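You operate a simulated robot arm through the tools that you are given. There is no shell and no other tool.

You are at the controls of a simulated robot arm. One attempt, no reset.

TASK
Change winder B from white to navy yarn with the main switch off.
Fine: purple clip back out through the disc to the empty holder, then green clip through the disc into the catch; leave it off.

Only the result counts: the job must be done as asked and must still hold three seconds after the hand-in. Knocking over, shifting, dropping, spilling or breaking anything else fails it.

THE ROBOT
A 6-joint arm with a two-finger gripper, fixed in place. Base frame: the origin is on the floor under the middle of its stand, x ahead of it, y to its left, z up. Units: mm, degrees, N and s.
It reaches about 1637 mm from its shoulder. Its first joint turns from -166.0 to 166.0 degrees. Payload 3.43 kg.
The tool frame sits at the grasp point between the pads (the TCP): z along the fingers, y along the line on which they close. The tips reach 20 mm beyond it. The gripper opens to 190 mm; its body begins 248 mm behind the TCP.
Orientation is that of the tool frame in the base frame, as a unit quaternion [w, x, y, z]. With the fingers straight down and closing along the base's y, the tool's x points along the base's -x, its y along +y and its z along -z.

THE INTERFACE
- The arm moves only by the tool step_arm. Its argument "targets" is one flat list of numbers, 7 for each row, row after row: the finger opening in mm, from 0 to 190, then the shift along the tool's x, y, z in mm, then the turn, a rotation vector about the tool's x, y, z in degrees. In form: [gripper, x, y, z, ax, ay, az, gripper, x, y, z, ax, ay, az, ...]. A call has 1 to 20 rows; each row shifts and turns the commanded pose from where the row before left it, along the tool's axes as they then stand. Each row takes 0.2 s and may step no farther than 50 mm and 8.6 degrees from the row before; otherwise, or with a gripper value out of range, the whole call is refused. Where a pose cannot be reached the arm comes as near as it can. A force on the tool above 80 N (or 10 N above the force at the start of the call, whichever is more), or a blocked arm, ends the call early, and 0.2 s more pass. Each finger travels about 45 mm/s and halts on what it meets, pressing with about 38 N; the grip force reading is that of the motor and also rises with nothing between the fingers. The clock runs only during rows and for 0.2 s after the last one: add rows that do not move to give the fingers time. The reply holds the time, the measured pose of the TCP, the force on the tool along the base axes, the opening and the grip force, in the units named above and with some noise, with the torque about the TCP (base axes, N m) and any sound that the robot's microphone picked up.
- Cameras (640 x 400 px; columns grow to the right, rows downward): "scene" is fixed at [399.4, 499.2, 1700.6]; the picture's right is [-0.60, -0.80, 0.00], its down [-0.73, 0.55, -0.42] and it looks along [0.33, -0.25, -0.91] (base axes); focal length 238 px, centre (320, 200). "wrist" rides on the gripper at [70, -8, -288] in the tool frame; the picture's right is [0.12, 0.99, 0.00], its down [-0.96, 0.12, -0.25] and it looks along [-0.25, 0.03, 0.97] (tool axes); focal length 261 px, centre (320, 200). There is no depth. A picture from a camera that has moved, and an enlarged one, comes with that camera's place and axes in the base frame and with its lens. The place of the scene camera against the robot may be out by one fixed shift of up to 12 mm in any direction.
- capture(camera): a new picture of that camera. The clock stands still meanwhile.
- move_column(by): slides the trunk up (or, below 0, down) by that many mm; the arm rides with it, the base frame stays. It gives what a move gives, with no picture.
- close_up(camera, box): a new picture of the part [left, top, right, bottom] of that camera's present view, enlarged. The clock stands still meanwhile.
- hand_in(): hands the job in; it is judged then, once.

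Nothing tells you positions but the pictures and the camera data. Unless the task says otherwise, let go and move clear before handing in.

The tools are called after "Call:" as name(argument=value, ...) on one line, values as JSON. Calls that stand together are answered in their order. step_arm: Moves the arm, as the interface text tells. Its arguments: {"type":"object","properties":{"targets":{"type":"array","items":{"type":"number"}}},"required":["targets"]} The other tools are called the same way: move_column (by) moves the trunk up or down; capture (camera) takes a picture; close_up (camera, box) takes an enlarged picture of a part of a camera's view; hand_in () hands the job in.

At the start:

```text
time: 0.0
eef_pos: [493.4, 323.1, 1306.5]
orientation: [0.0, 0.0, 1.0, 0.001]
ft_force: [-0.5, 0.3, -0.6]
moment: [0.01, 0.02, 0.02]
finger_gap: 190.0
grasp_force: 0.0
trunk travel left (down, up): [-175.0, 65.0]
```

scene: 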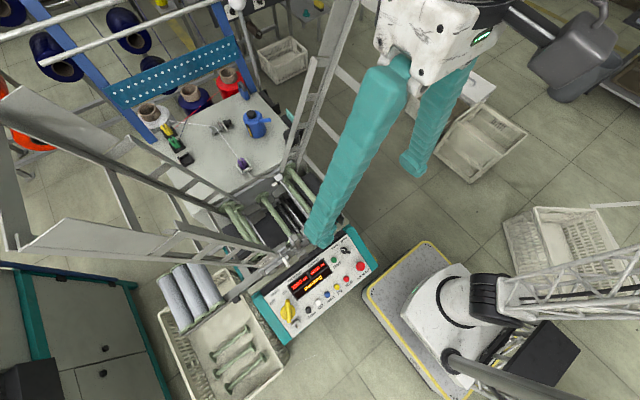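
wrist: 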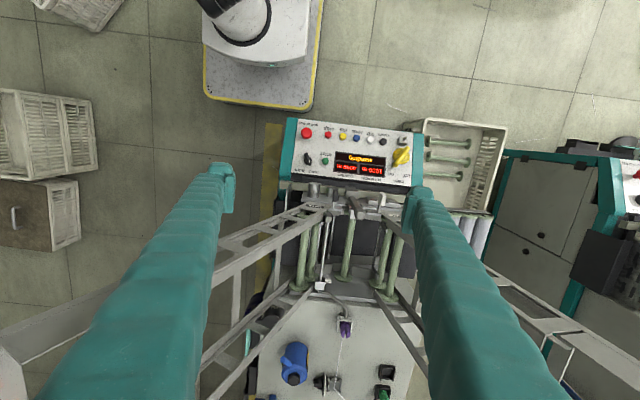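

I see a winding machine with a control panel, a table with yarn cones and clips, and the arm hovering above. I'll take close-ups first to identify the main switch, clips, disc, holder and catch.

Call:
close_up(camera="scene", box=[130, 60, 290, 160])

Call:
close_up(camera="scene", box=[180, 110, 300, 185])

Call:
close_up(camera="scene", box=[240, 220, 400, 340])

Call:
close_up(camera="wrist", box=[240, 280, 440, 400])

Call:
close_up(camera="wrist", box=[270, 110, 430, 210])

```text
4.00 times, centred on (210, 110) of scene
camera zoom: at [399.4, 499.2, 1700.6], right [-0.6, -0.8, 0.0], down [-0.73, 0.55, -0.42], along [0.33, -0.25, -0.91], focal length 952 px, centre (760, 560)
```

zoom: 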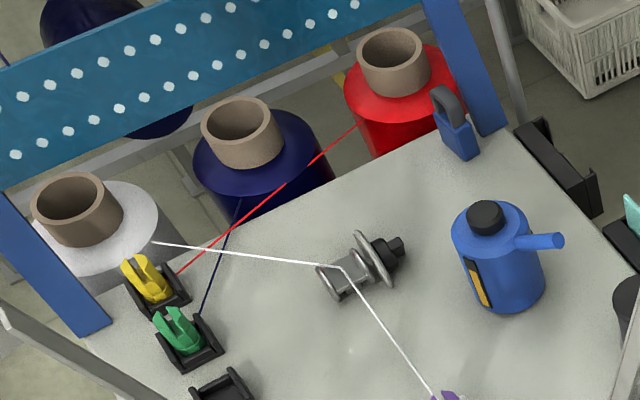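

```text
5.33 times, centred on (240, 148) of scene
camera zoom: at [399.4, 499.2, 1700.6], right [-0.6, -0.8, 0.0], down [-0.73, 0.55, -0.42], along [0.33, -0.25, -0.91], focal length 1269 px, centre (747, 480)
```

zoom: 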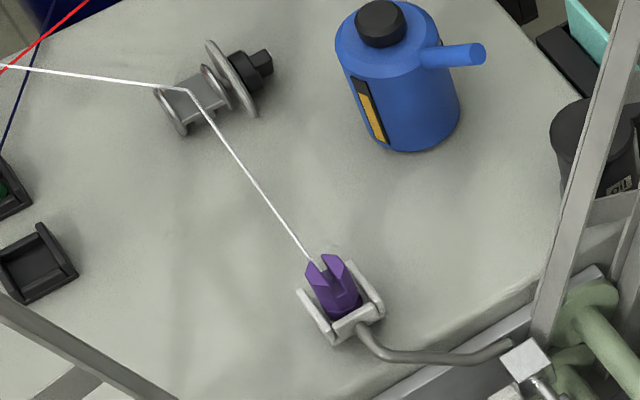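

```text
3.33 times, centred on (320, 280) of scene
camera zoom: at [399.4, 499.2, 1700.6], right [-0.6, -0.8, 0.0], down [-0.73, 0.55, -0.42], along [0.33, -0.25, -0.91], focal length 793 px, centre (320, -67)
```

zoom: 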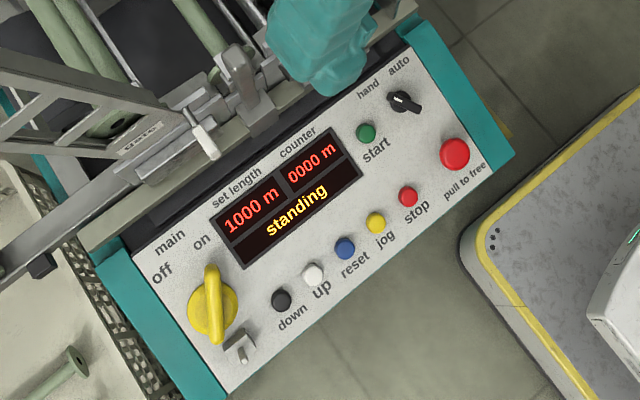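

```text
3.20 times, centred on (340, 340) of wrist
camera zoom: at [423.0, 316.5, 1593.7], right [-0.12, 0.99, 0.0], down [0.96, 0.12, 0.25], along [0.25, 0.03, -0.97], focal length 834 px, centre (256, -248)
```

zoom: 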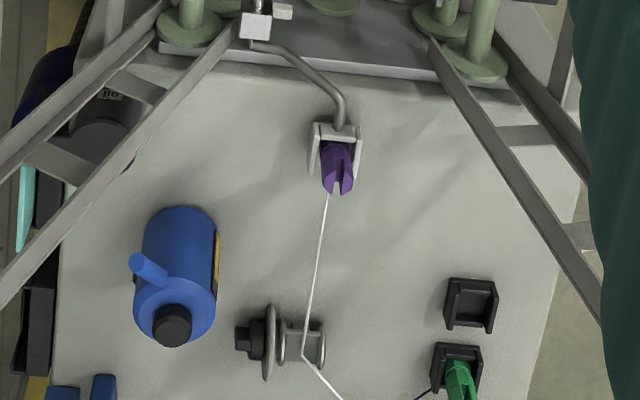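

```text
4.00 times, centred on (350, 160) of wrist
camera zoom: at [423.0, 316.5, 1593.7], right [-0.12, 0.99, 0.0], down [0.96, 0.12, 0.25], along [0.25, 0.03, -0.97], focal length 1043 px, centre (200, 360)
```

zoom: 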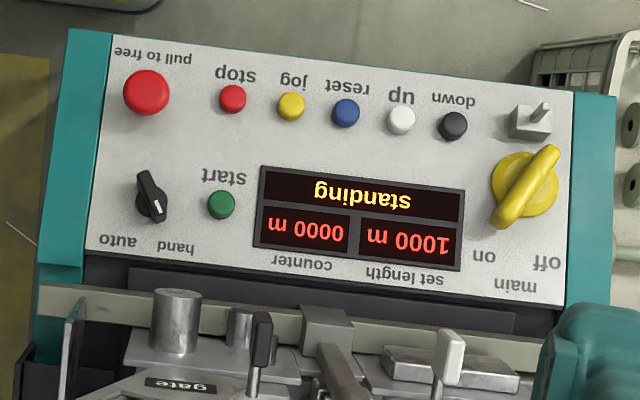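

The main switch (yellow handle) appears to be at "on" at the near panel, the purple clip sits in the catch around (905, 441, 1030), and frames rise on both sides of the machine. I'll look at more close-ups to understand the frames before moving.

Call:
close_up(camera="scene", box=[0, 60, 320, 260])

Call:
close_up(camera="scene", box=[200, 0, 420, 137])

Call:
close_up(camera="wrist", box=[200, 180, 552, 400])

Call:
close_up(camera="scene", box=[190, 160, 350, 260])

```text
2.00 times, centred on (160, 160) of scene
camera zoom: at [399.4, 499.2, 1700.6], right [-0.6, -0.8, 0.0], down [-0.73, 0.55, -0.42], along [0.33, -0.25, -0.91], focal length 476 px, centre (640, 280)
```

zoom: 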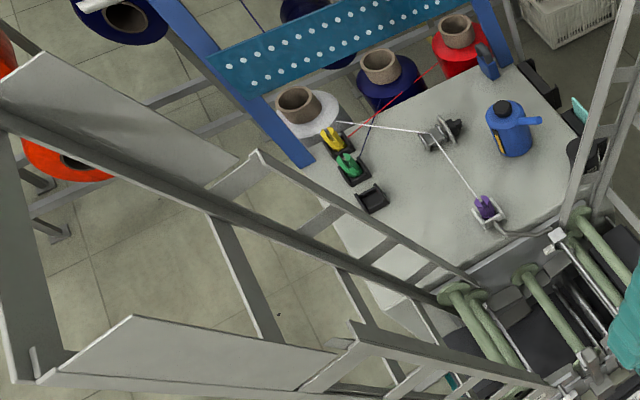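

```text
2.91 times, centred on (310, 68) of scene
camera zoom: at [399.4, 499.2, 1700.6], right [-0.6, -0.8, 0.0], down [-0.73, 0.55, -0.42], along [0.33, -0.25, -0.91], focal length 692 px, centre (349, 582)
```

zoom: 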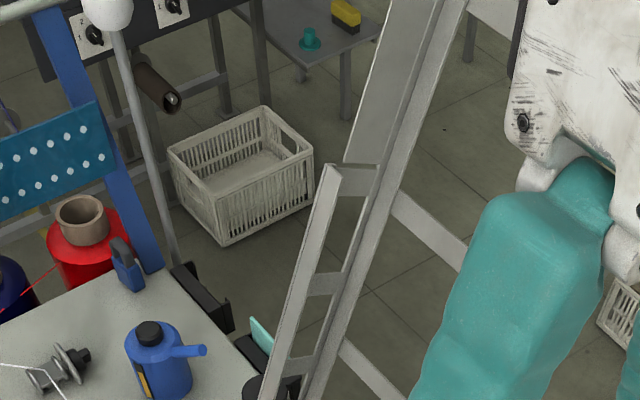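

```text
1.82 times, centred on (376, 290) of wrist
camera zoom: at [423.0, 316.5, 1593.7], right [-0.12, 0.99, 0.0], down [0.96, 0.12, 0.25], along [0.25, 0.03, -0.97], focal length 474 px, centre (218, 36)
```

zoom: 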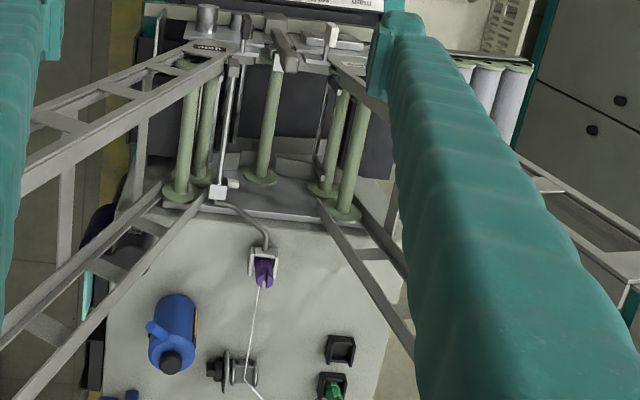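

```text
4.00 times, centred on (270, 210) of scene
camera zoom: at [399.4, 499.2, 1700.6], right [-0.6, -0.8, 0.0], down [-0.73, 0.55, -0.42], along [0.33, -0.25, -0.91], focal length 952 px, centre (520, 160)
```

zoom: 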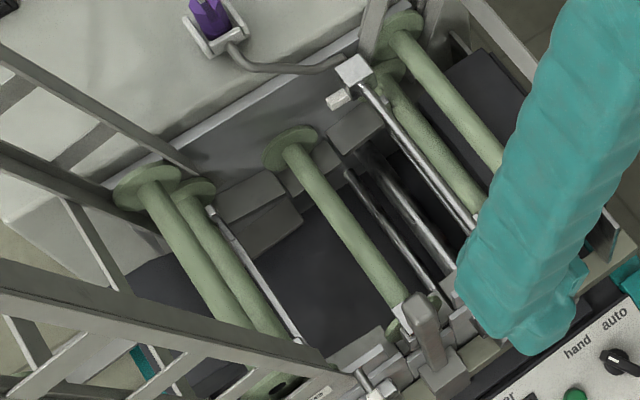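

The switch handle triangulates to about (467, 605, 682), pointing at "on"; the purple clip is near (908, 442, 1020). I'll close the gripper in place to clear the wrist camera's view.

Call:
step_arm(targets=[150, 0, 0, 0, 0, 0, 0, 110, 0, 0, 0, 0, 0, 0, 70, 0, 0, 0, 0, 0, 0, 40, 0, 0, 0, 0, 0, 0, 40, 0, 0, 0, 0, 0, 0, 40, 0, 0, 0, 0, 0, 0, 40, 0, 0, 0, 0, 0, 0, 40, 0, 0, 0, 0, 0, 0, 40, 0, 0, 0, 0, 0, 0])

Call:
capture(camera="wrist")

Call:
capture(camera="scene")

```text
time: 2.0
eef_pos: [493.3, 322.3, 1307.9]
orientation: [0.0, 0.0, 1.0, 0.0]
ft_force: [-0.9, 1.0, 1.1]
moment: [-0.04, 0.02, -0.01]
finger_gap: 40.0
grasp_force: 0.1
trunk travel left (down, up): [-175.0, 65.0]
```

```text
taken
camera wrist: at [423.0, 316.5, 1593.7], right [-0.12, 0.99, 0.0], down [0.96, 0.12, 0.25], along [0.25, 0.03, -0.97], focal length 261 px, centre (320, 200)
```

wrist: 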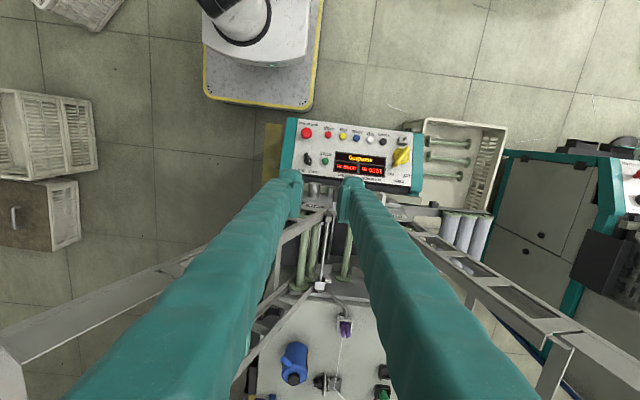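

```text
taken
```

scene: 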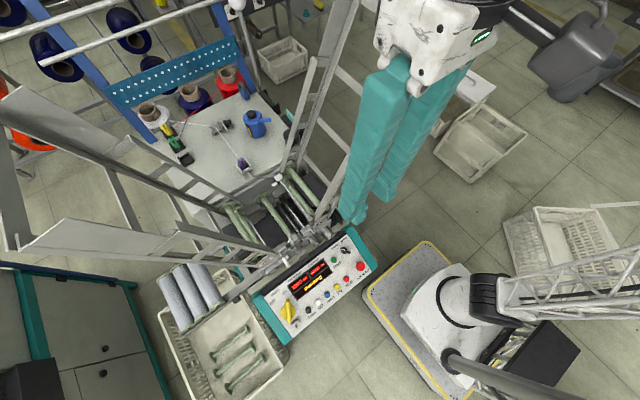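

The gate lever near end of the winder is at about (580, 509, 887), and the +y wing rises steeply at x≈600, so I'll keep to x<450 and go to a viewing pose over the control panel.

Call:
step_arm(targets=[40, 40, 0, 0, 0, 0, 0, 40, 40, 20, 0, 0, 0, 0, 40, 30, 38, 0, 0, 0, 0, 40, 20, 40, 15, 0, 0, 0, 40, 13, 40, 20, 0, 0, 0, 40, 0, 40, 25, 0, 0, 0, 40, 0, 35, 30, 0, 0, 0, 40, 0, 25, 40, 0, 0, 0, 40, 0, 0, 45, 0, 0, 0, 40, 0, 0, 45, 0, 0, 0, 40, 0, 0, 37, 0, 0, 0])

Call:
capture(camera="wrist")

Call:
capture(camera="scene")

```text
time: 4.4
eef_pos: [349.4, 560.5, 1051.2]
orientation: [-0.001, 0.0, 1.0, 0.001]
ft_force: [-0.4, -0.5, 0.8]
moment: [0.05, 0.01, -0.01]
finger_gap: 40.2
grasp_force: 0.1
trunk travel left (down, up): [-175.0, 65.0]
```

```text
taken
camera wrist: at [279.3, 554.4, 1338.8], right [-0.12, 0.99, 0.0], down [0.96, 0.12, 0.25], along [0.25, 0.03, -0.97], focal length 261 px, centre (320, 200)
```

wrist: 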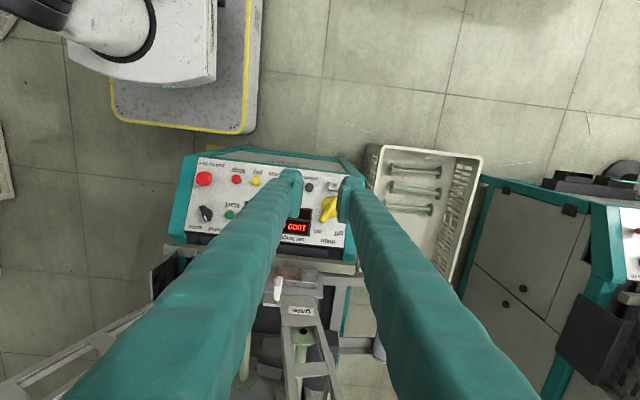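

```text
taken
```

scene: 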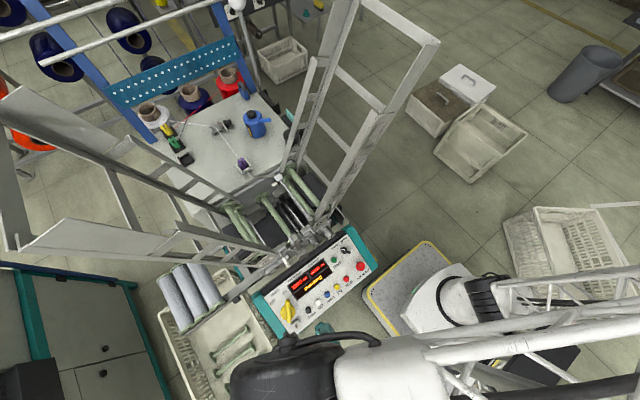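

Now the panel is directly below. I'll zoom in on the switch from both cameras.

Call:
close_up(camera="wrist", box=[290, 170, 370, 250])

Call:
close_up(camera="scene", box=[250, 270, 340, 330])

Call:
close_up(camera="scene", box=[250, 0, 450, 240])

Call:
close_up(camera="wrist", box=[0, 240, 400, 400])

```text
5.00 times, centred on (330, 210) of wrist
camera zoom: at [279.3, 554.4, 1338.8], right [-0.12, 0.99, 0.0], down [0.96, 0.12, 0.25], along [0.25, 0.03, -0.97], focal length 1303 px, centre (270, 150)
```

zoom: 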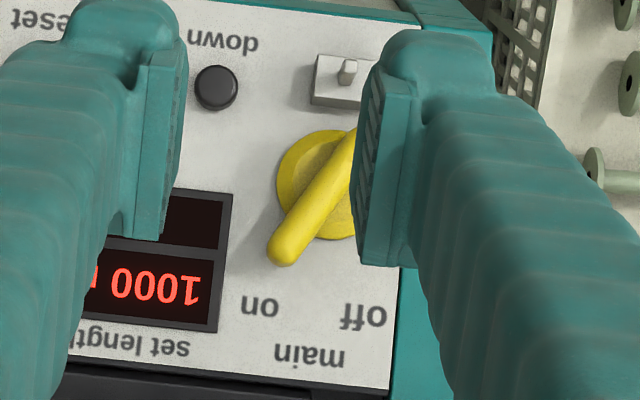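

```text
6.67 times, centred on (295, 300) of scene
camera zoom: at [399.4, 499.2, 1700.6], right [-0.6, -0.8, 0.0], down [-0.73, 0.55, -0.42], along [0.33, -0.25, -0.91], focal length 1586 px, centre (487, -467)
```

zoom: 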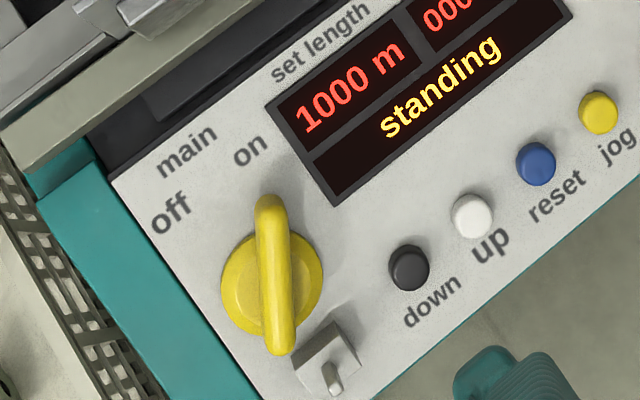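

```text
1.67 times, centred on (350, 120) of scene
camera zoom: at [399.4, 499.2, 1700.6], right [-0.6, -0.8, 0.0], down [-0.73, 0.55, -0.42], along [0.33, -0.25, -0.91], focal length 396 px, centre (270, 333)
```

zoom: 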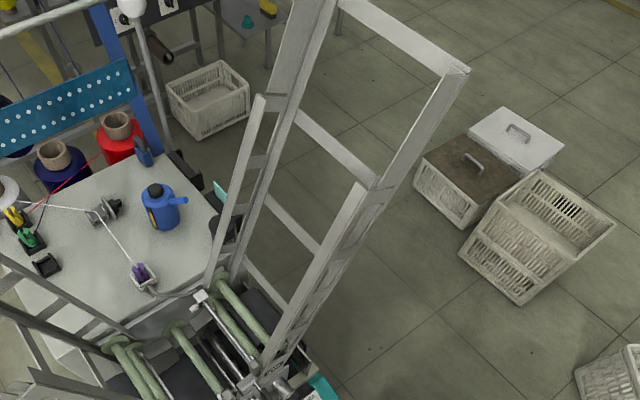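

```text
1.60 times, centred on (200, 320) of wrist
camera zoom: at [279.3, 554.4, 1338.8], right [-0.12, 0.99, 0.0], down [0.96, 0.12, 0.25], along [0.25, 0.03, -0.97], focal length 417 px, centre (512, 8)
```

zoom: 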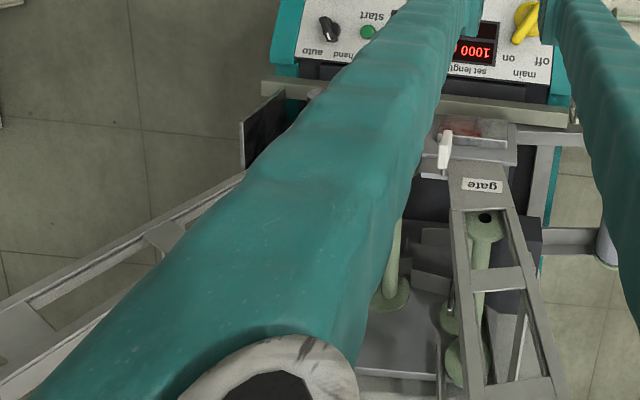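

Triangulating between the two wrist views puts the panel sloping about 25°, with the switch hub near (465, 606, 670). The handle points about 30° to the "on" side. Next I'll descend to a preview pose along the panel normal, with the fingers open, to measure it better.

Call:
step_arm(targets=[100, -8.8, 7.6, 35, 0, 0, 0, 120, -8.8, 7.6, 35, 0, 0, 0, 120, -8.8, 7.6, 35, 0, 0, 0, 120, -8.8, 7.6, 35, 0, 0, 0, 120, -8.8, 7.6, 35, 0, 0, 0, 120, -8.8, 7.6, 35, 0, 0, 0, 120, 0, 0, 37, 0, 0, 0, 120, 0, 0, 0, 0, -8, 0, 120, 0, 0, 0, 0, -8, 0, 120, 0, 0, 0, 0, -8, 0, 120, 0, 0, 0, 0, 0, 0])

Call:
capture(camera="wrist")

Call:
close_up(camera="wrist", box=[260, 140, 420, 240])

Call:
capture(camera="scene")

```text
time: 6.8
eef_pos: [403.2, 607.4, 801.9]
orientation: [0.209, -0.001, 0.978, 0.001]
ft_force: [0.4, 0.4, -0.4]
moment: [0.0, 0.0, 0.03]
finger_gap: 120.3
grasp_force: 0.0
trunk travel left (down, up): [-175.0, 65.0]
```

```text
taken
camera wrist: at [222.2, 601.3, 1036.3], right [-0.11, 0.99, -0.05], down [0.78, 0.11, 0.62], along [0.62, 0.03, -0.78], focal length 261 px, centre (320, 200)
```

wrist: 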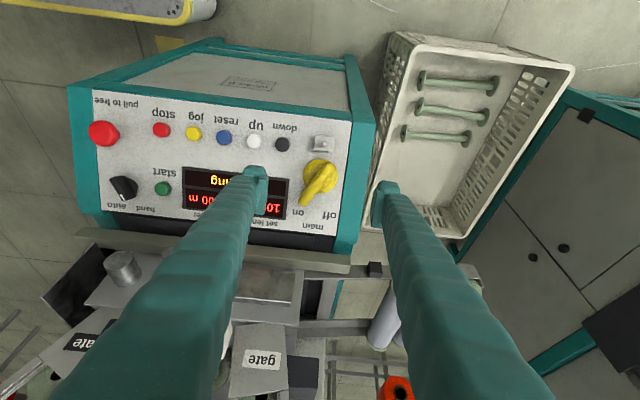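

```text
4.00 times, centred on (340, 190) of wrist
camera zoom: at [222.2, 601.3, 1036.3], right [-0.11, 0.99, -0.05], down [0.78, 0.11, 0.62], along [0.62, 0.03, -0.78], focal length 1043 px, centre (240, 240)
```

zoom: 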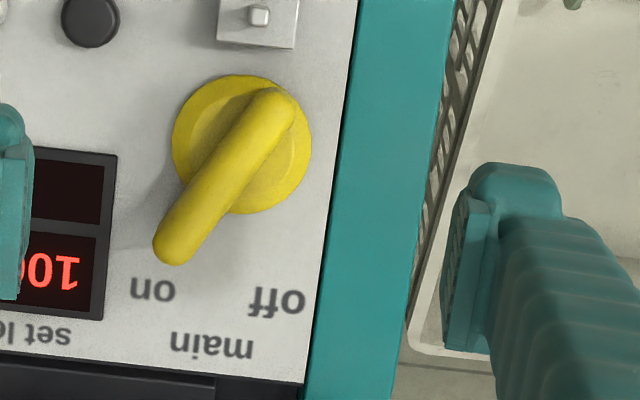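

```text
taken
```

scene: 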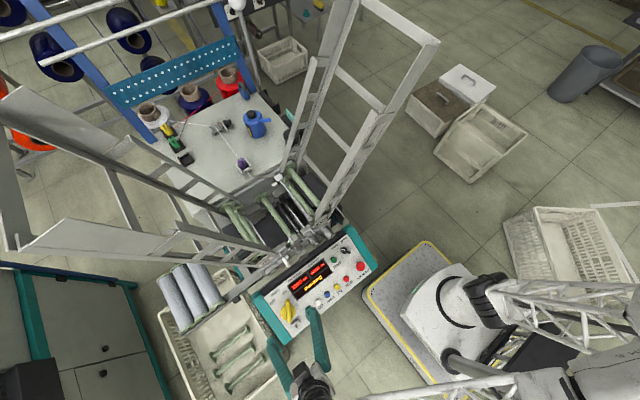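

The panel tilts about 25°. The switch axis is near (469, 610, 658) on the panel, and the handle is at -30° toward "on", with a long pointer and a short tail. I'll align the tool with the handle and descend partway along the normal to check.

Call:
step_arm(targets=[80, 0, 2.6, 0, 0, 0, 7.5, 60, 0, 0, 0, 0, 0, 7.5, 50, 0, 0, 0, 0, 0, 7.5, 50, 0, 0, 0, 0, 0, 7.5, 50, 0, 0, 30, 0, 0, 0, 50, 0, 0, 30, 0, 0, 0, 50, 0, 0, 15, 0, 0, 0, 50, 0, 0, 0, 0, 0, 0])

Call:
capture(camera="wrist")

Call:
close_up(camera="wrist", box=[240, 150, 400, 250])

Call:
close_up(camera="scene", box=[230, 250, 390, 350])

```text
time: 8.6
eef_pos: [433.9, 606.5, 734.7]
orientation: [0.2, 0.253, 0.945, 0.054]
ft_force: [-0.4, 0.6, -0.8]
moment: [0.0, 0.0, 0.02]
finger_gap: 49.8
grasp_force: 0.1
trunk travel left (down, up): [-175.0, 65.0]
```

```text
taken
camera wrist: at [257.5, 637.7, 970.6], right [0.36, 0.92, 0.16], down [0.71, -0.38, 0.59], along [0.6, -0.1, -0.79], focal length 261 px, centre (320, 200)
```

wrist: 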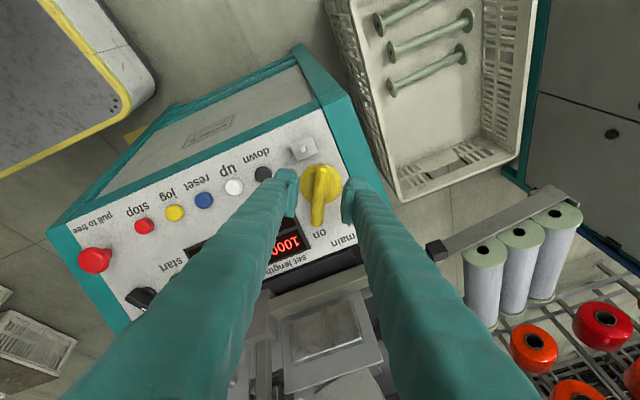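

```text
4.00 times, centred on (320, 200) of wrist
camera zoom: at [257.5, 637.7, 970.6], right [0.36, 0.92, 0.16], down [0.71, -0.38, 0.59], along [0.6, -0.1, -0.79], focal length 1043 px, centre (320, 200)
```

zoom: 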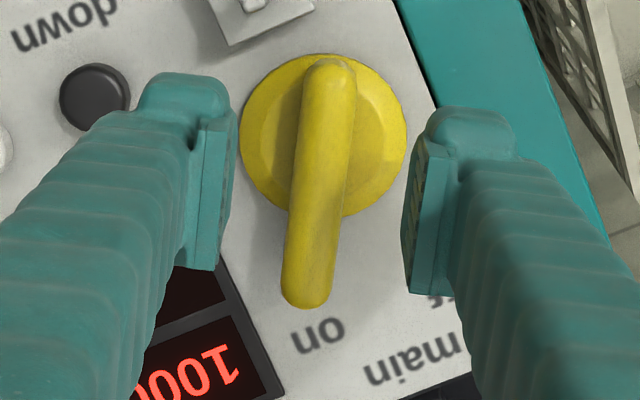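

```text
4.00 times, centred on (310, 300) of scene
camera zoom: at [399.4, 499.2, 1700.6], right [-0.6, -0.8, 0.0], down [-0.73, 0.55, -0.42], along [0.33, -0.25, -0.91], focal length 952 px, centre (360, -200)
```

zoom: 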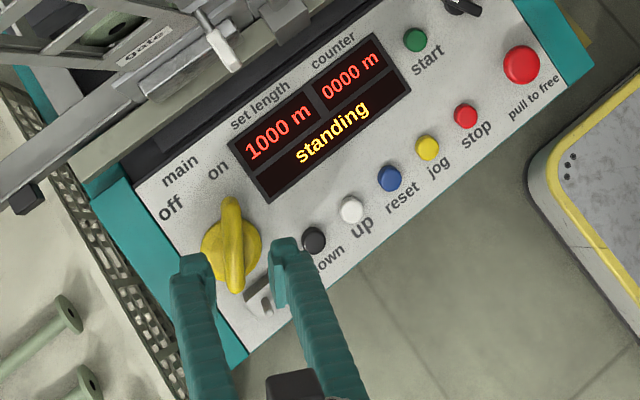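

The tool is aligned with the handle and within about 2 mm of the switch axis. I'll descend, gripping the handle slightly toward its pointer end so the fingers stay clear of the staple.

Call:
step_arm(targets=[50, -15, 2.2, 15, 0, 0, 0, 50, 0, 0, 15, 0, 0, 0, 50, 0, 0, 10, 0, 0, 0, 50, 0, 0, 10, 0, 0, 0, 50, 0, 0, 0, 0, 0, 0])

Call:
close_up(camera="wrist", box=[240, 150, 400, 250])

Call:
close_up(camera="scene", box=[250, 270, 330, 320])

```text
time: 9.8
eef_pos: [466.2, 602.3, 694.6]
orientation: [0.2, 0.252, 0.945, 0.054]
ft_force: [0.0, 1.0, 0.2]
moment: [0.01, -0.01, -0.01]
finger_gap: 50.2
grasp_force: 0.1
trunk travel left (down, up): [-175.0, 65.0]
```

```text
4.00 times, centred on (320, 200) of wrist
camera zoom: at [289.7, 633.2, 930.2], right [0.36, 0.92, 0.16], down [0.71, -0.38, 0.59], along [0.6, -0.1, -0.79], focal length 1043 px, centre (320, 200)
```

zoom: 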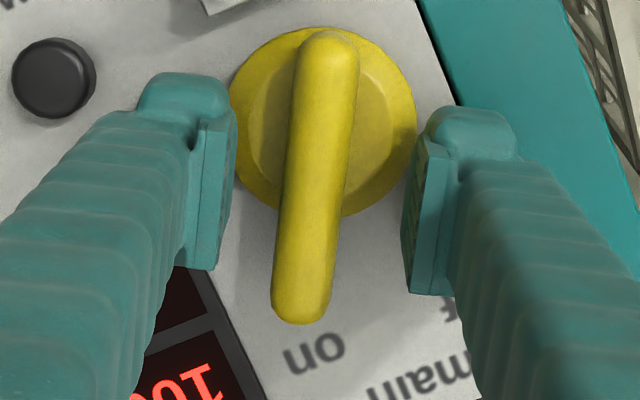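

```text
8.00 times, centred on (290, 295) of scene
camera zoom: at [399.4, 499.2, 1700.6], right [-0.6, -0.8, 0.0], down [-0.73, 0.55, -0.42], along [0.33, -0.25, -0.91], focal length 1903 px, centre (560, -560)
```

zoom: 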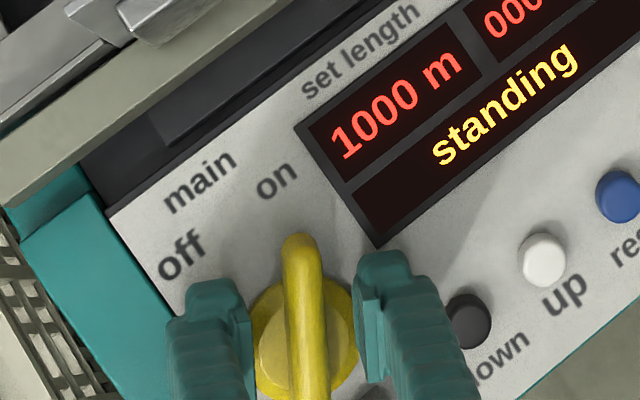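

The fingers straddle the handle cleanly, with the axis about 13.5 mm from the TCP along tool x. I'll lower 3 mm and close on the handle.

Call:
step_arm(targets=[50, 0, 0, 3, 0, 0, 0, 10, 0, 0, 0, 0, 0, 0, 10, 0, 0, 0, 0, 0, 0, 10, 0, 0, 0, 0, 0, 0, 10, 0, 0, 0, 0, 0, 0])

Call:
close_up(camera="wrist", box=[240, 150, 400, 250])

Call:
close_up(camera="scene", box=[250, 270, 330, 320])

```text
time: 11.0
eef_pos: [467.7, 601.5, 689.8]
orientation: [0.202, 0.254, 0.944, 0.053]
ft_force: [-14.4, -20.6, -4.7]
moment: [-0.28, 0.11, 0.23]
finger_gap: 17.0
grasp_force: 45.6
trunk travel left (down, up): [-175.0, 65.0]
```

```text
4.00 times, centred on (320, 200) of wrist
camera zoom: at [291.2, 632.1, 926.4], right [0.36, 0.92, 0.16], down [0.71, -0.38, 0.59], along [0.6, -0.1, -0.79], focal length 1043 px, centre (320, 200)
```

zoom: 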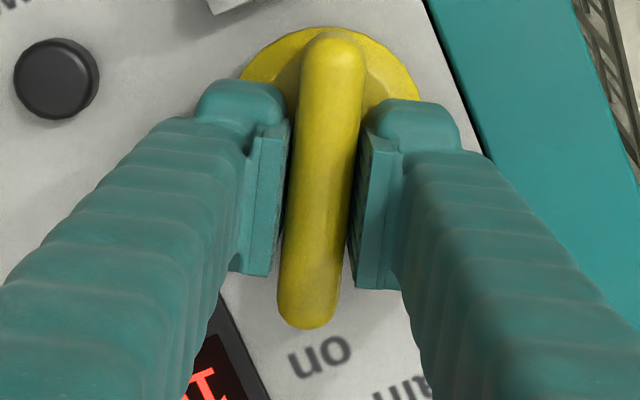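

```text
8.00 times, centred on (290, 295) of scene
camera zoom: at [399.4, 499.2, 1700.6], right [-0.6, -0.8, 0.0], down [-0.73, 0.55, -0.42], along [0.33, -0.25, -0.91], focal length 1903 px, centre (560, -560)
```

zoom: 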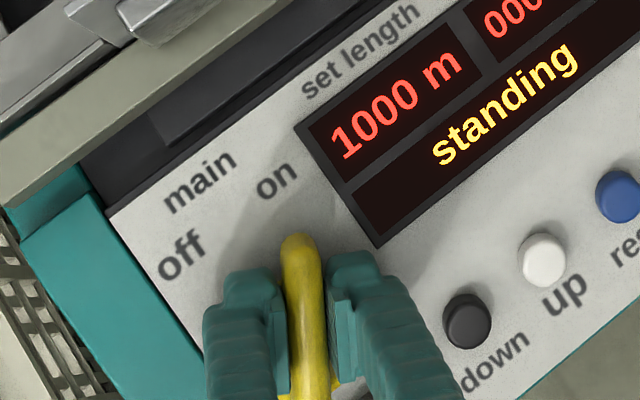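

The handle is gripped at 17 mm width. Now I'll rotate it 60° toward "off" about the switch axis.

Call:
step_arm(targets=[10, 0, -0.7, 0, 0, 0, 0, 10, 0.115, 1.76, 0, 0, 0, -7.5, 10, 0.115, 1.76, 0, 0, 0, -7.5, 10, 0.115, 1.76, 0, 0, 0, -7.5, 10, 0.115, 1.76, 0, 0, 0, -7.5])

Call:
close_up(camera="scene", box=[250, 270, 330, 320])

```text
time: 12.2
eef_pos: [471.3, 606.7, 690.6]
orientation: [0.208, -0.001, 0.978, -0.001]
ft_force: [-14.8, -27.2, -17.3]
moment: [-0.31, 0.03, 0.25]
finger_gap: 17.0
grasp_force: 44.9
trunk travel left (down, up): [-175.0, 65.0]
```

```text
8.00 times, centred on (290, 295) of scene
camera zoom: at [399.4, 499.2, 1700.6], right [-0.6, -0.8, 0.0], down [-0.73, 0.55, -0.42], along [0.33, -0.25, -0.91], focal length 1903 px, centre (560, -560)
```

zoom: 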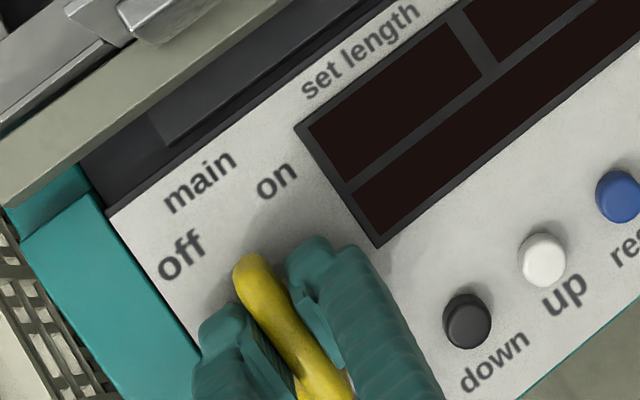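

The display has gone dark at the halfway point. I'll continue the remaining 30° to reach "off" fully.

Call:
step_arm(targets=[10, 0.115, 1.4, 0, 0, 0, -7.5, 10, 0.115, 1.6, 0, 0, 0, -7.5, 10, 0.115, 1.6, 0, 0, 0, -7.5, 10, 0.115, 1.6, 0, 0, 0, -7.5])

Call:
close_up(camera="scene", box=[250, 270, 330, 320])

Call:
capture(camera="wrist")

```text
time: 13.2
eef_pos: [467.2, 615.9, 690.8]
orientation: [0.201, -0.254, 0.945, -0.053]
ft_force: [-9.9, -6.1, -31.2]
moment: [-0.01, 0.22, -0.28]
finger_gap: 17.2
grasp_force: 45.4
trunk travel left (down, up): [-175.0, 65.0]
```

```text
8.00 times, centred on (290, 295) of scene
camera zoom: at [399.4, 499.2, 1700.6], right [-0.6, -0.8, 0.0], down [-0.73, 0.55, -0.42], along [0.33, -0.25, -0.91], focal length 1903 px, centre (560, -560)
```

zoom: 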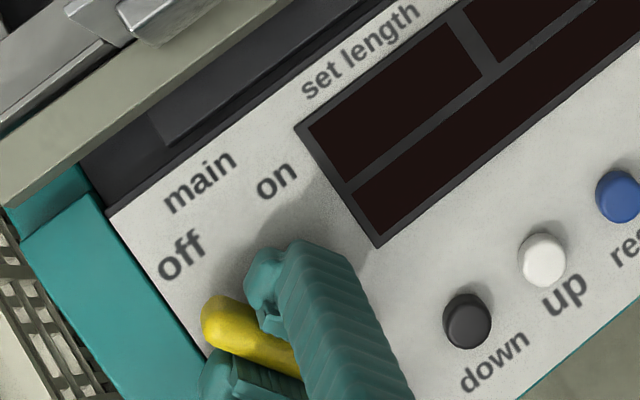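

```text
taken
camera wrist: at [298.9, 575.3, 930.2], right [-0.55, 0.8, -0.24], down [0.61, 0.58, 0.54], along [0.57, 0.15, -0.81], focal length 261 px, centre (320, 200)
```

wrist: 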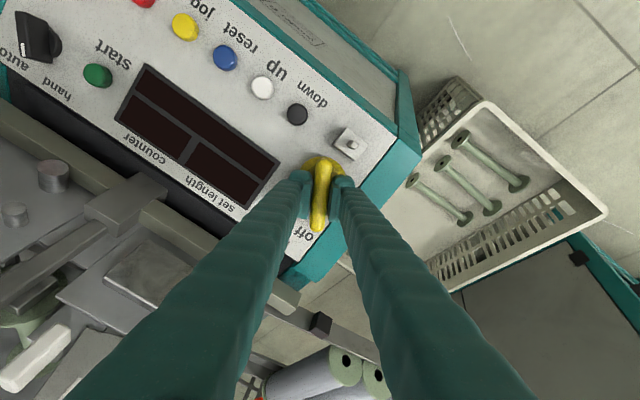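

The handle points at "off" and the display is dark. I'll open the fingers and back out along the panel normal, then check the handle.

Call:
step_arm(targets=[44, 0, 0, 0, 0, 0, 0, 44, 0, 0, 0, 0, 0, 0, 44, 0, 0, 0, 0, 0, 0, 44, 0, 0, -20, 0, 0, 0, 44, 0, 0, -40, 0, 0, 0, 44, 0, 0, -40, 0, 0, 0, 44, 0, 0, 0, 0, 0, 0])

Call:
close_up(camera="scene", box=[250, 270, 330, 320])

Call:
close_up(camera="wrist", box=[240, 130, 400, 230])

```text
time: 14.8
eef_pos: [426.0, 613.5, 782.1]
orientation: [0.2, -0.253, 0.945, -0.054]
ft_force: [0.1, 0.0, 0.5]
moment: [0.03, 0.01, -0.02]
finger_gap: 44.2
grasp_force: 0.0
trunk travel left (down, up): [-175.0, 65.0]
```

```text
8.00 times, centred on (290, 295) of scene
camera zoom: at [399.4, 499.2, 1700.6], right [-0.6, -0.8, 0.0], down [-0.73, 0.55, -0.42], along [0.33, -0.25, -0.91], focal length 1903 px, centre (560, -560)
```

zoom: 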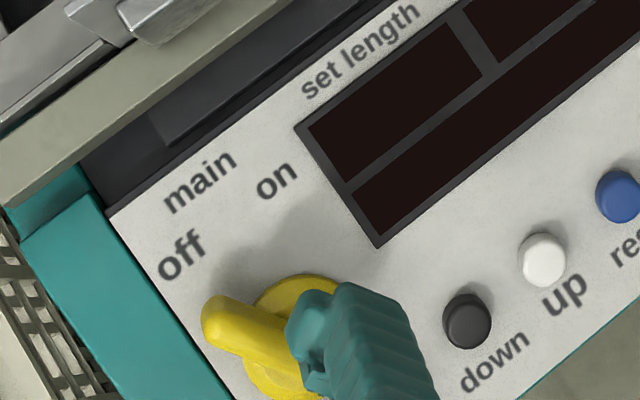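

```text
4.00 times, centred on (320, 180) of wrist
camera zoom: at [257.0, 572.8, 1021.2], right [-0.55, 0.8, -0.24], down [0.61, 0.58, 0.54], along [0.57, 0.15, -0.81], focal length 1043 px, centre (320, 280)
```

zoom: 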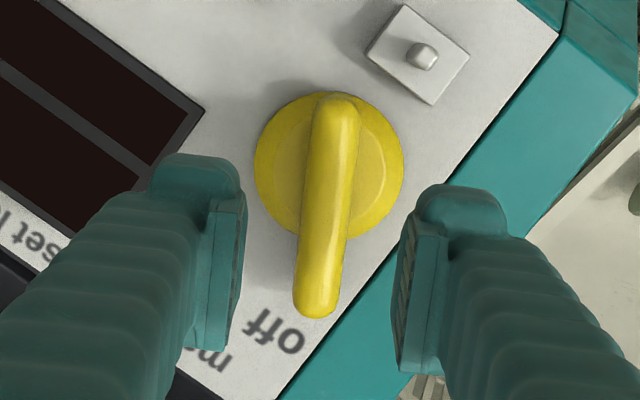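

The main switch is off and the handle stayed put. I'll back away, return the tool to straight down, and then travel up and over toward the table between the wings.

Call:
step_arm(targets=[44, 0, 0, -40, 0, 0, 7.5, 44, 0, 0, -40, 0, 0, 7.5, 44, 0, 0, -40, 0, 0, 7.5, 44, 0, 0, -40, 0, 0, 7.5, 44, 0, 0, -40, 0, 0, 0, 44, 0, 0, 0, 0, 8.04, 0, 44, 0, 0, 0, 0, 8.04, 0, 44, 0, 0, 0, 0, 8.04, 0, 44, 0, -20, -40, 0, 0, 0, 44, 0, -30, -38, 0, 0, 0, 44, 0, -35, -35, 0, 0, 0, 44, 0, -38, -30, 0, 0, 0, 44, 0, -38, -30, 0, 0, 0, 44, -20, -38, -25, 0, 0, 0, 44, -30, -30, -25, 0, 0, 0, 44, -40, -15, -20, 0, 0, 0, 44, -45, 0, -20, 0, 0, 0, 44, 0, 0, 0, 0, 0, 0])

Call:
capture(camera="wrist")

Call:
capture(camera="scene")

```text
time: 18.6
eef_pos: [483.9, 369.9, 1225.7]
orientation: [-0.001, 0.0, 1.0, 0.0]
ft_force: [-0.2, 0.3, 0.1]
moment: [-0.06, 0.0, 0.0]
finger_gap: 44.0
grasp_force: 0.0
trunk travel left (down, up): [-175.0, 65.0]
```

```text
taken
camera wrist: at [415.0, 362.7, 1513.2], right [-0.12, 0.99, 0.0], down [0.96, 0.12, 0.24], along [0.24, 0.03, -0.97], focal length 261 px, centre (320, 200)
```

wrist: 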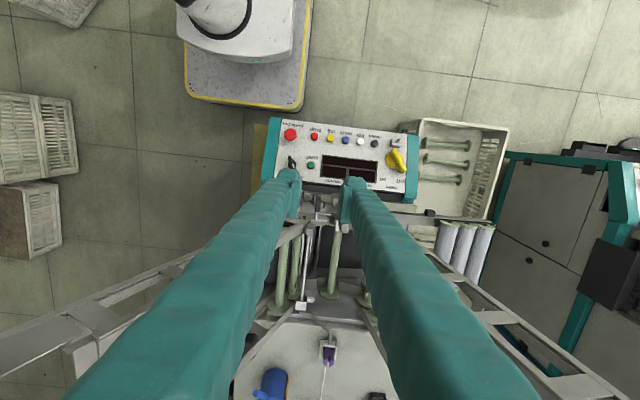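

```text
taken
```

scene: 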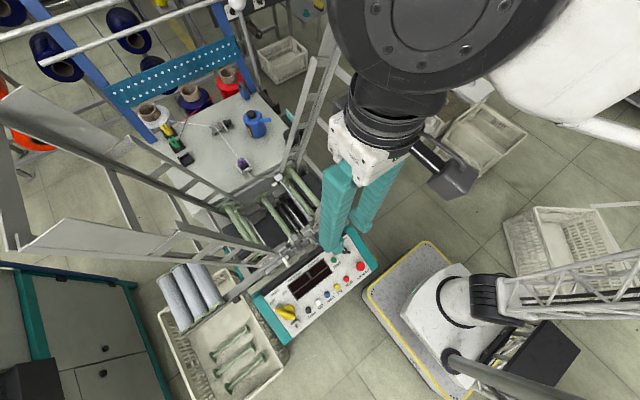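

The switch reads off with the display dark. I'll advance over the machine between the wings at safe height, to look at the table.

Call:
step_arm(targets=[44, -20, 0, -40, 0, 0, 0, 44, -30, 5, -35, 0, 0, 0, 44, -40, 5, -25, 0, 0, 0, 44, -45, 5, -10, 0, 0, 0, 44, -45, 5, 0, 0, 0, 0, 44, -45, 5, 0, 0, 0, 0, 44, -45, 5, 0, 0, 0, 0, 44, -45, 0, 0, 0, 0, 0, 44, 0, 0, 0, 0, 0, 0])

Call:
capture(camera="wrist")

Call:
capture(camera="scene")

```text
time: 20.6
eef_pos: [768.8, 383.1, 1259.4]
orientation: [0.002, 0.0, 1.0, 0.001]
ft_force: [0.8, -0.5, -0.3]
moment: [-0.01, 0.09, 0.01]
finger_gap: 44.1
grasp_force: 0.0
out of reach, approached as far as the arm can: row 4, 5, 6, 7, 8
trunk travel left (down, up): [-175.0, 65.0]
```

```text
taken
camera wrist: at [696.9, 376.6, 1546.2], right [-0.12, 0.99, 0.0], down [0.96, 0.11, 0.25], along [0.25, 0.03, -0.97], focal length 261 px, centre (320, 200)
```

wrist: 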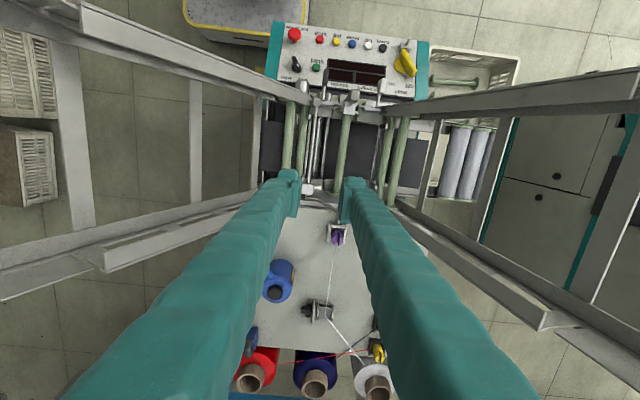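

```text
taken
```

scene: 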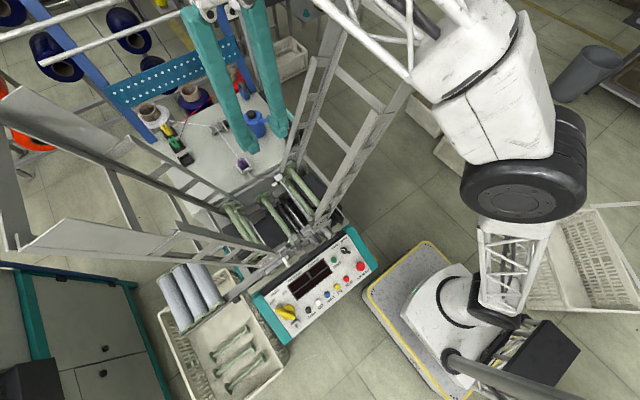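

The arm ran out of reach at this height, but the table is lower, so raising the column should help both clearance and reach. I'll raise the trunk 65 mm.

Call:
move_column(by=65)

Call:
capture(camera="wrist")

Call:
close_up(camera="wrist", box=[240, 200, 440, 325])

Call:
close_up(camera="wrist", box=[220, 275, 420, 400])

```text
time: 21.6
eef_pos: [766.9, 383.3, 1324.5]
orientation: [0.003, 0.0, 1.0, 0.003]
ft_force: [0.8, 0.1, 0.2]
moment: [-0.01, 0.02, 0.01]
finger_gap: 44.1
grasp_force: 0.0
trunk travel left (down, up): [-240.0, 0.0]
```

```text
taken
camera wrist: at [696.4, 376.5, 1611.4], right [-0.12, 0.99, 0.0], down [0.96, 0.11, 0.25], along [0.25, 0.03, -0.97], focal length 261 px, centre (320, 200)
```

wrist: 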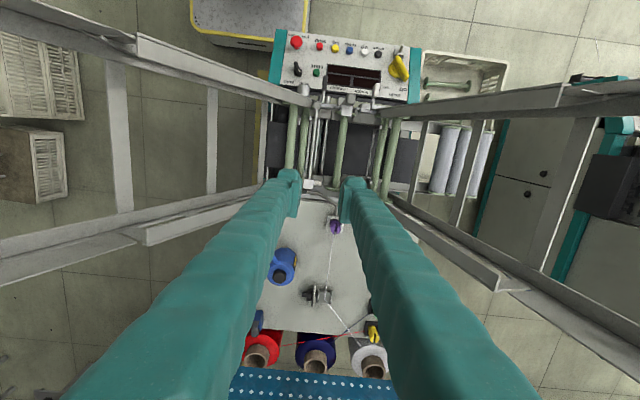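

```text
3.20 times, centred on (340, 262) of wrist
camera zoom: at [696.4, 376.5, 1611.4], right [-0.12, 0.99, 0.0], down [0.96, 0.11, 0.25], along [0.25, 0.03, -0.97], focal length 834 px, centre (256, 0)
```

zoom: 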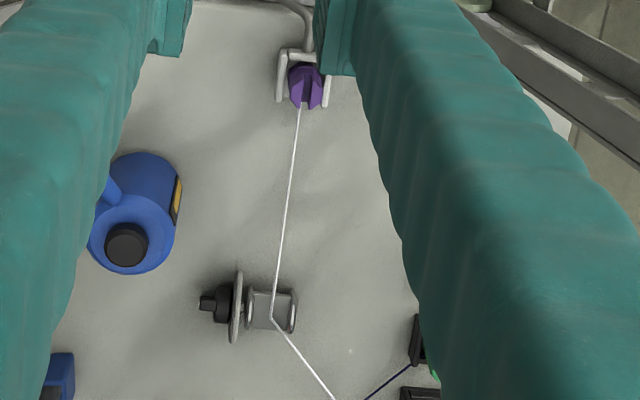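

```text
3.20 times, centred on (320, 338) of wrist
camera zoom: at [696.4, 376.5, 1611.4], right [-0.12, 0.99, 0.0], down [0.96, 0.11, 0.25], along [0.25, 0.03, -0.97], focal length 834 px, centre (320, -240)
```

zoom: 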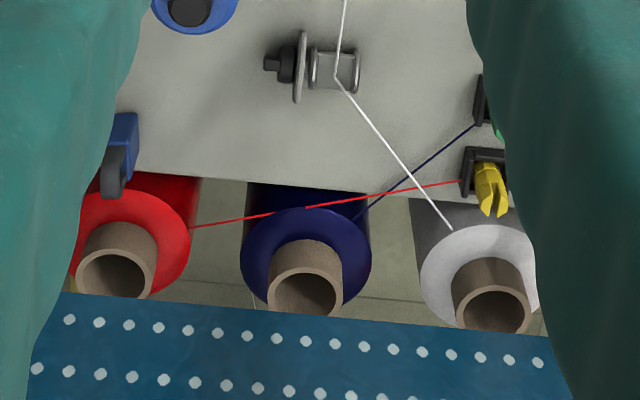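

With the trunk raised I can see the catch with the purple clip, the disc, and the holders; the far table items need the tool tilted outward because of limited reach. I'll go lower over the catch for a close look.

Call:
step_arm(targets=[44, -10, 5, 40, 0, 0, 0, 80, -20, 8, 40, 0, 0, 0, 110, -20, 8, 40, 0, 0, 0, 110, -10, 5, 30, 0, 0, 0, 110, 0, 0, 0, 0, 0, 0])

Call:
capture(camera="wrist")

Call:
capture(camera="scene")

```text
time: 22.8
eef_pos: [828.8, 408.5, 1176.9]
orientation: [0.003, -0.001, 1.0, 0.002]
ft_force: [0.3, 0.3, 0.0]
moment: [0.0, 0.01, 0.01]
finger_gap: 109.9
grasp_force: 0.0
trunk travel left (down, up): [-240.0, 0.0]
```

```text
taken
camera wrist: at [757.9, 402.2, 1462.8], right [-0.12, 0.99, 0.0], down [0.96, 0.11, 0.25], along [0.25, 0.03, -0.97], focal length 261 px, centre (320, 200)
```

wrist: 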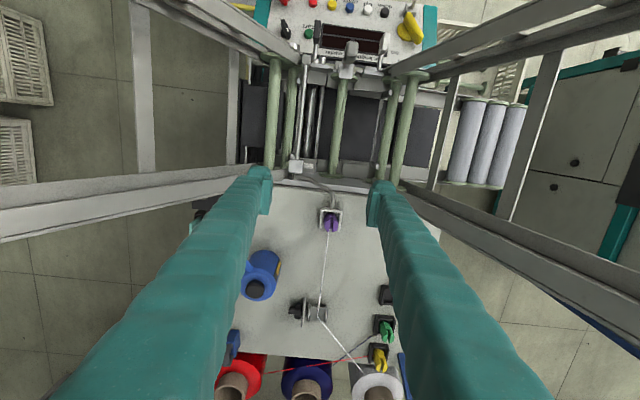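

```text
taken
```

scene: 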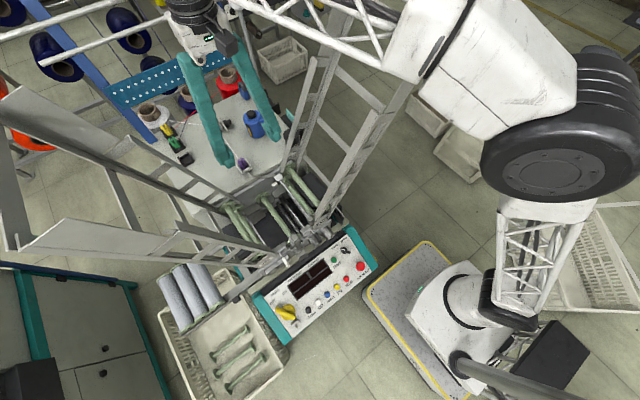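

Good view between the fingers. I'll zoom in on the clip, disc and holders.

Call:
close_up(camera="wrist", box=[290, 185, 370, 245])

Call:
close_up(camera="wrist", box=[270, 280, 350, 340])

Call:
close_up(camera="wrist", box=[340, 270, 420, 390])

Call:
close_up(camera="scene", box=[200, 110, 260, 180])

Call:
close_up(camera="scene", box=[150, 110, 210, 170])

```text
6.67 times, centred on (330, 215) of wrist
camera zoom: at [757.9, 402.2, 1462.8], right [-0.12, 0.99, 0.0], down [0.96, 0.11, 0.25], along [0.25, 0.03, -0.97], focal length 1738 px, centre (253, 100)
```

zoom: 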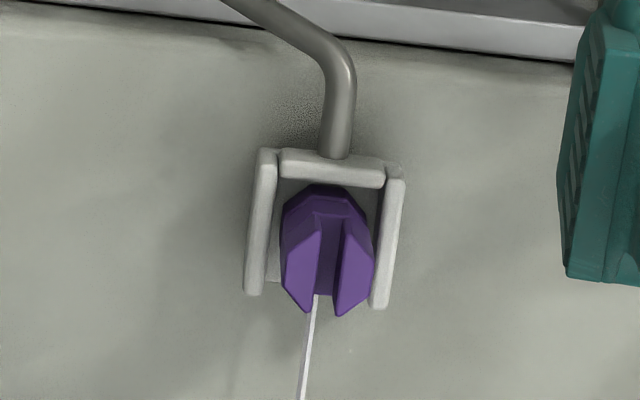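

```text
6.67 times, centred on (310, 310) of wrist
camera zoom: at [757.9, 402.2, 1462.8], right [-0.12, 0.99, 0.0], down [0.96, 0.11, 0.25], along [0.25, 0.03, -0.97], focal length 1738 px, centre (387, -533)
```

zoom: 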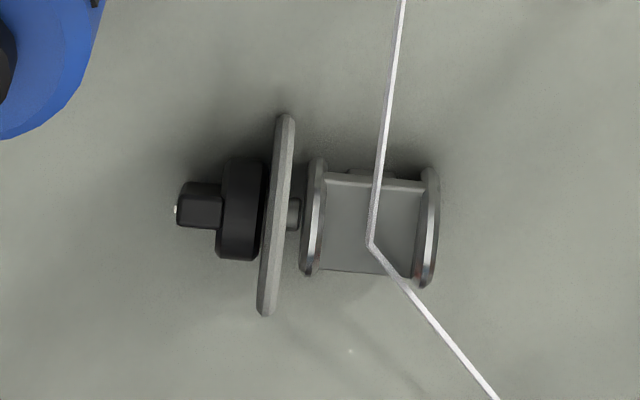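

```text
3.33 times, centred on (380, 330) of wrist
camera zoom: at [757.9, 402.2, 1462.8], right [-0.12, 0.99, 0.0], down [0.96, 0.11, 0.25], along [0.25, 0.03, -0.97], focal length 869 px, centre (120, -233)
```

zoom: 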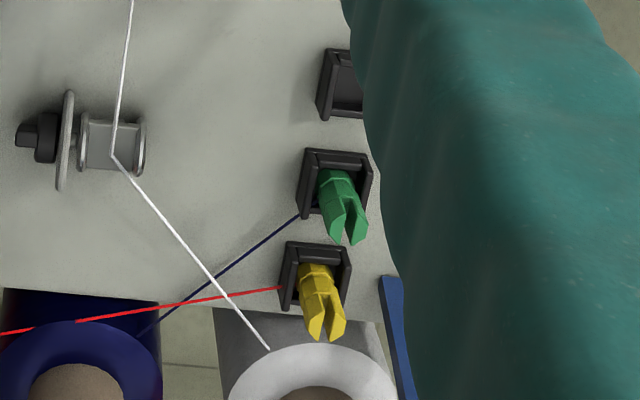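

```text
5.71 times, centred on (230, 145) of scene
camera zoom: at [399.4, 499.2, 1700.6], right [-0.6, -0.8, 0.0], down [-0.73, 0.55, -0.42], along [0.33, -0.25, -0.91], focal length 1359 px, centre (834, 514)
```

zoom: 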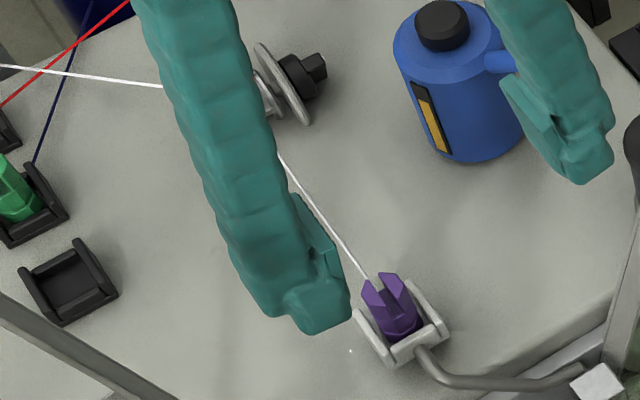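

```text
6.67 times, centred on (180, 140) of scene
camera zoom: at [399.4, 499.2, 1700.6], right [-0.6, -0.8, 0.0], down [-0.73, 0.55, -0.42], along [0.33, -0.25, -0.91], focal length 1586 px, centre (1253, 600)
```

zoom: 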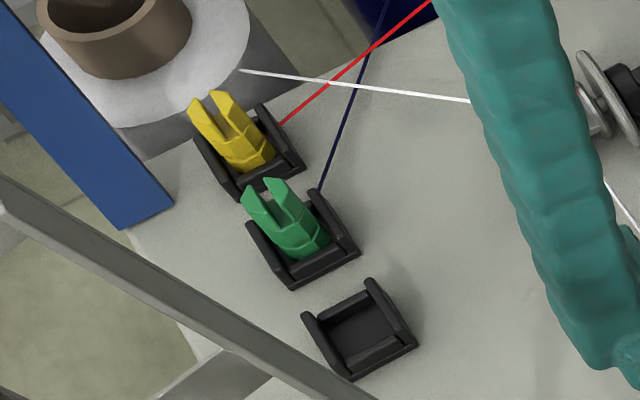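

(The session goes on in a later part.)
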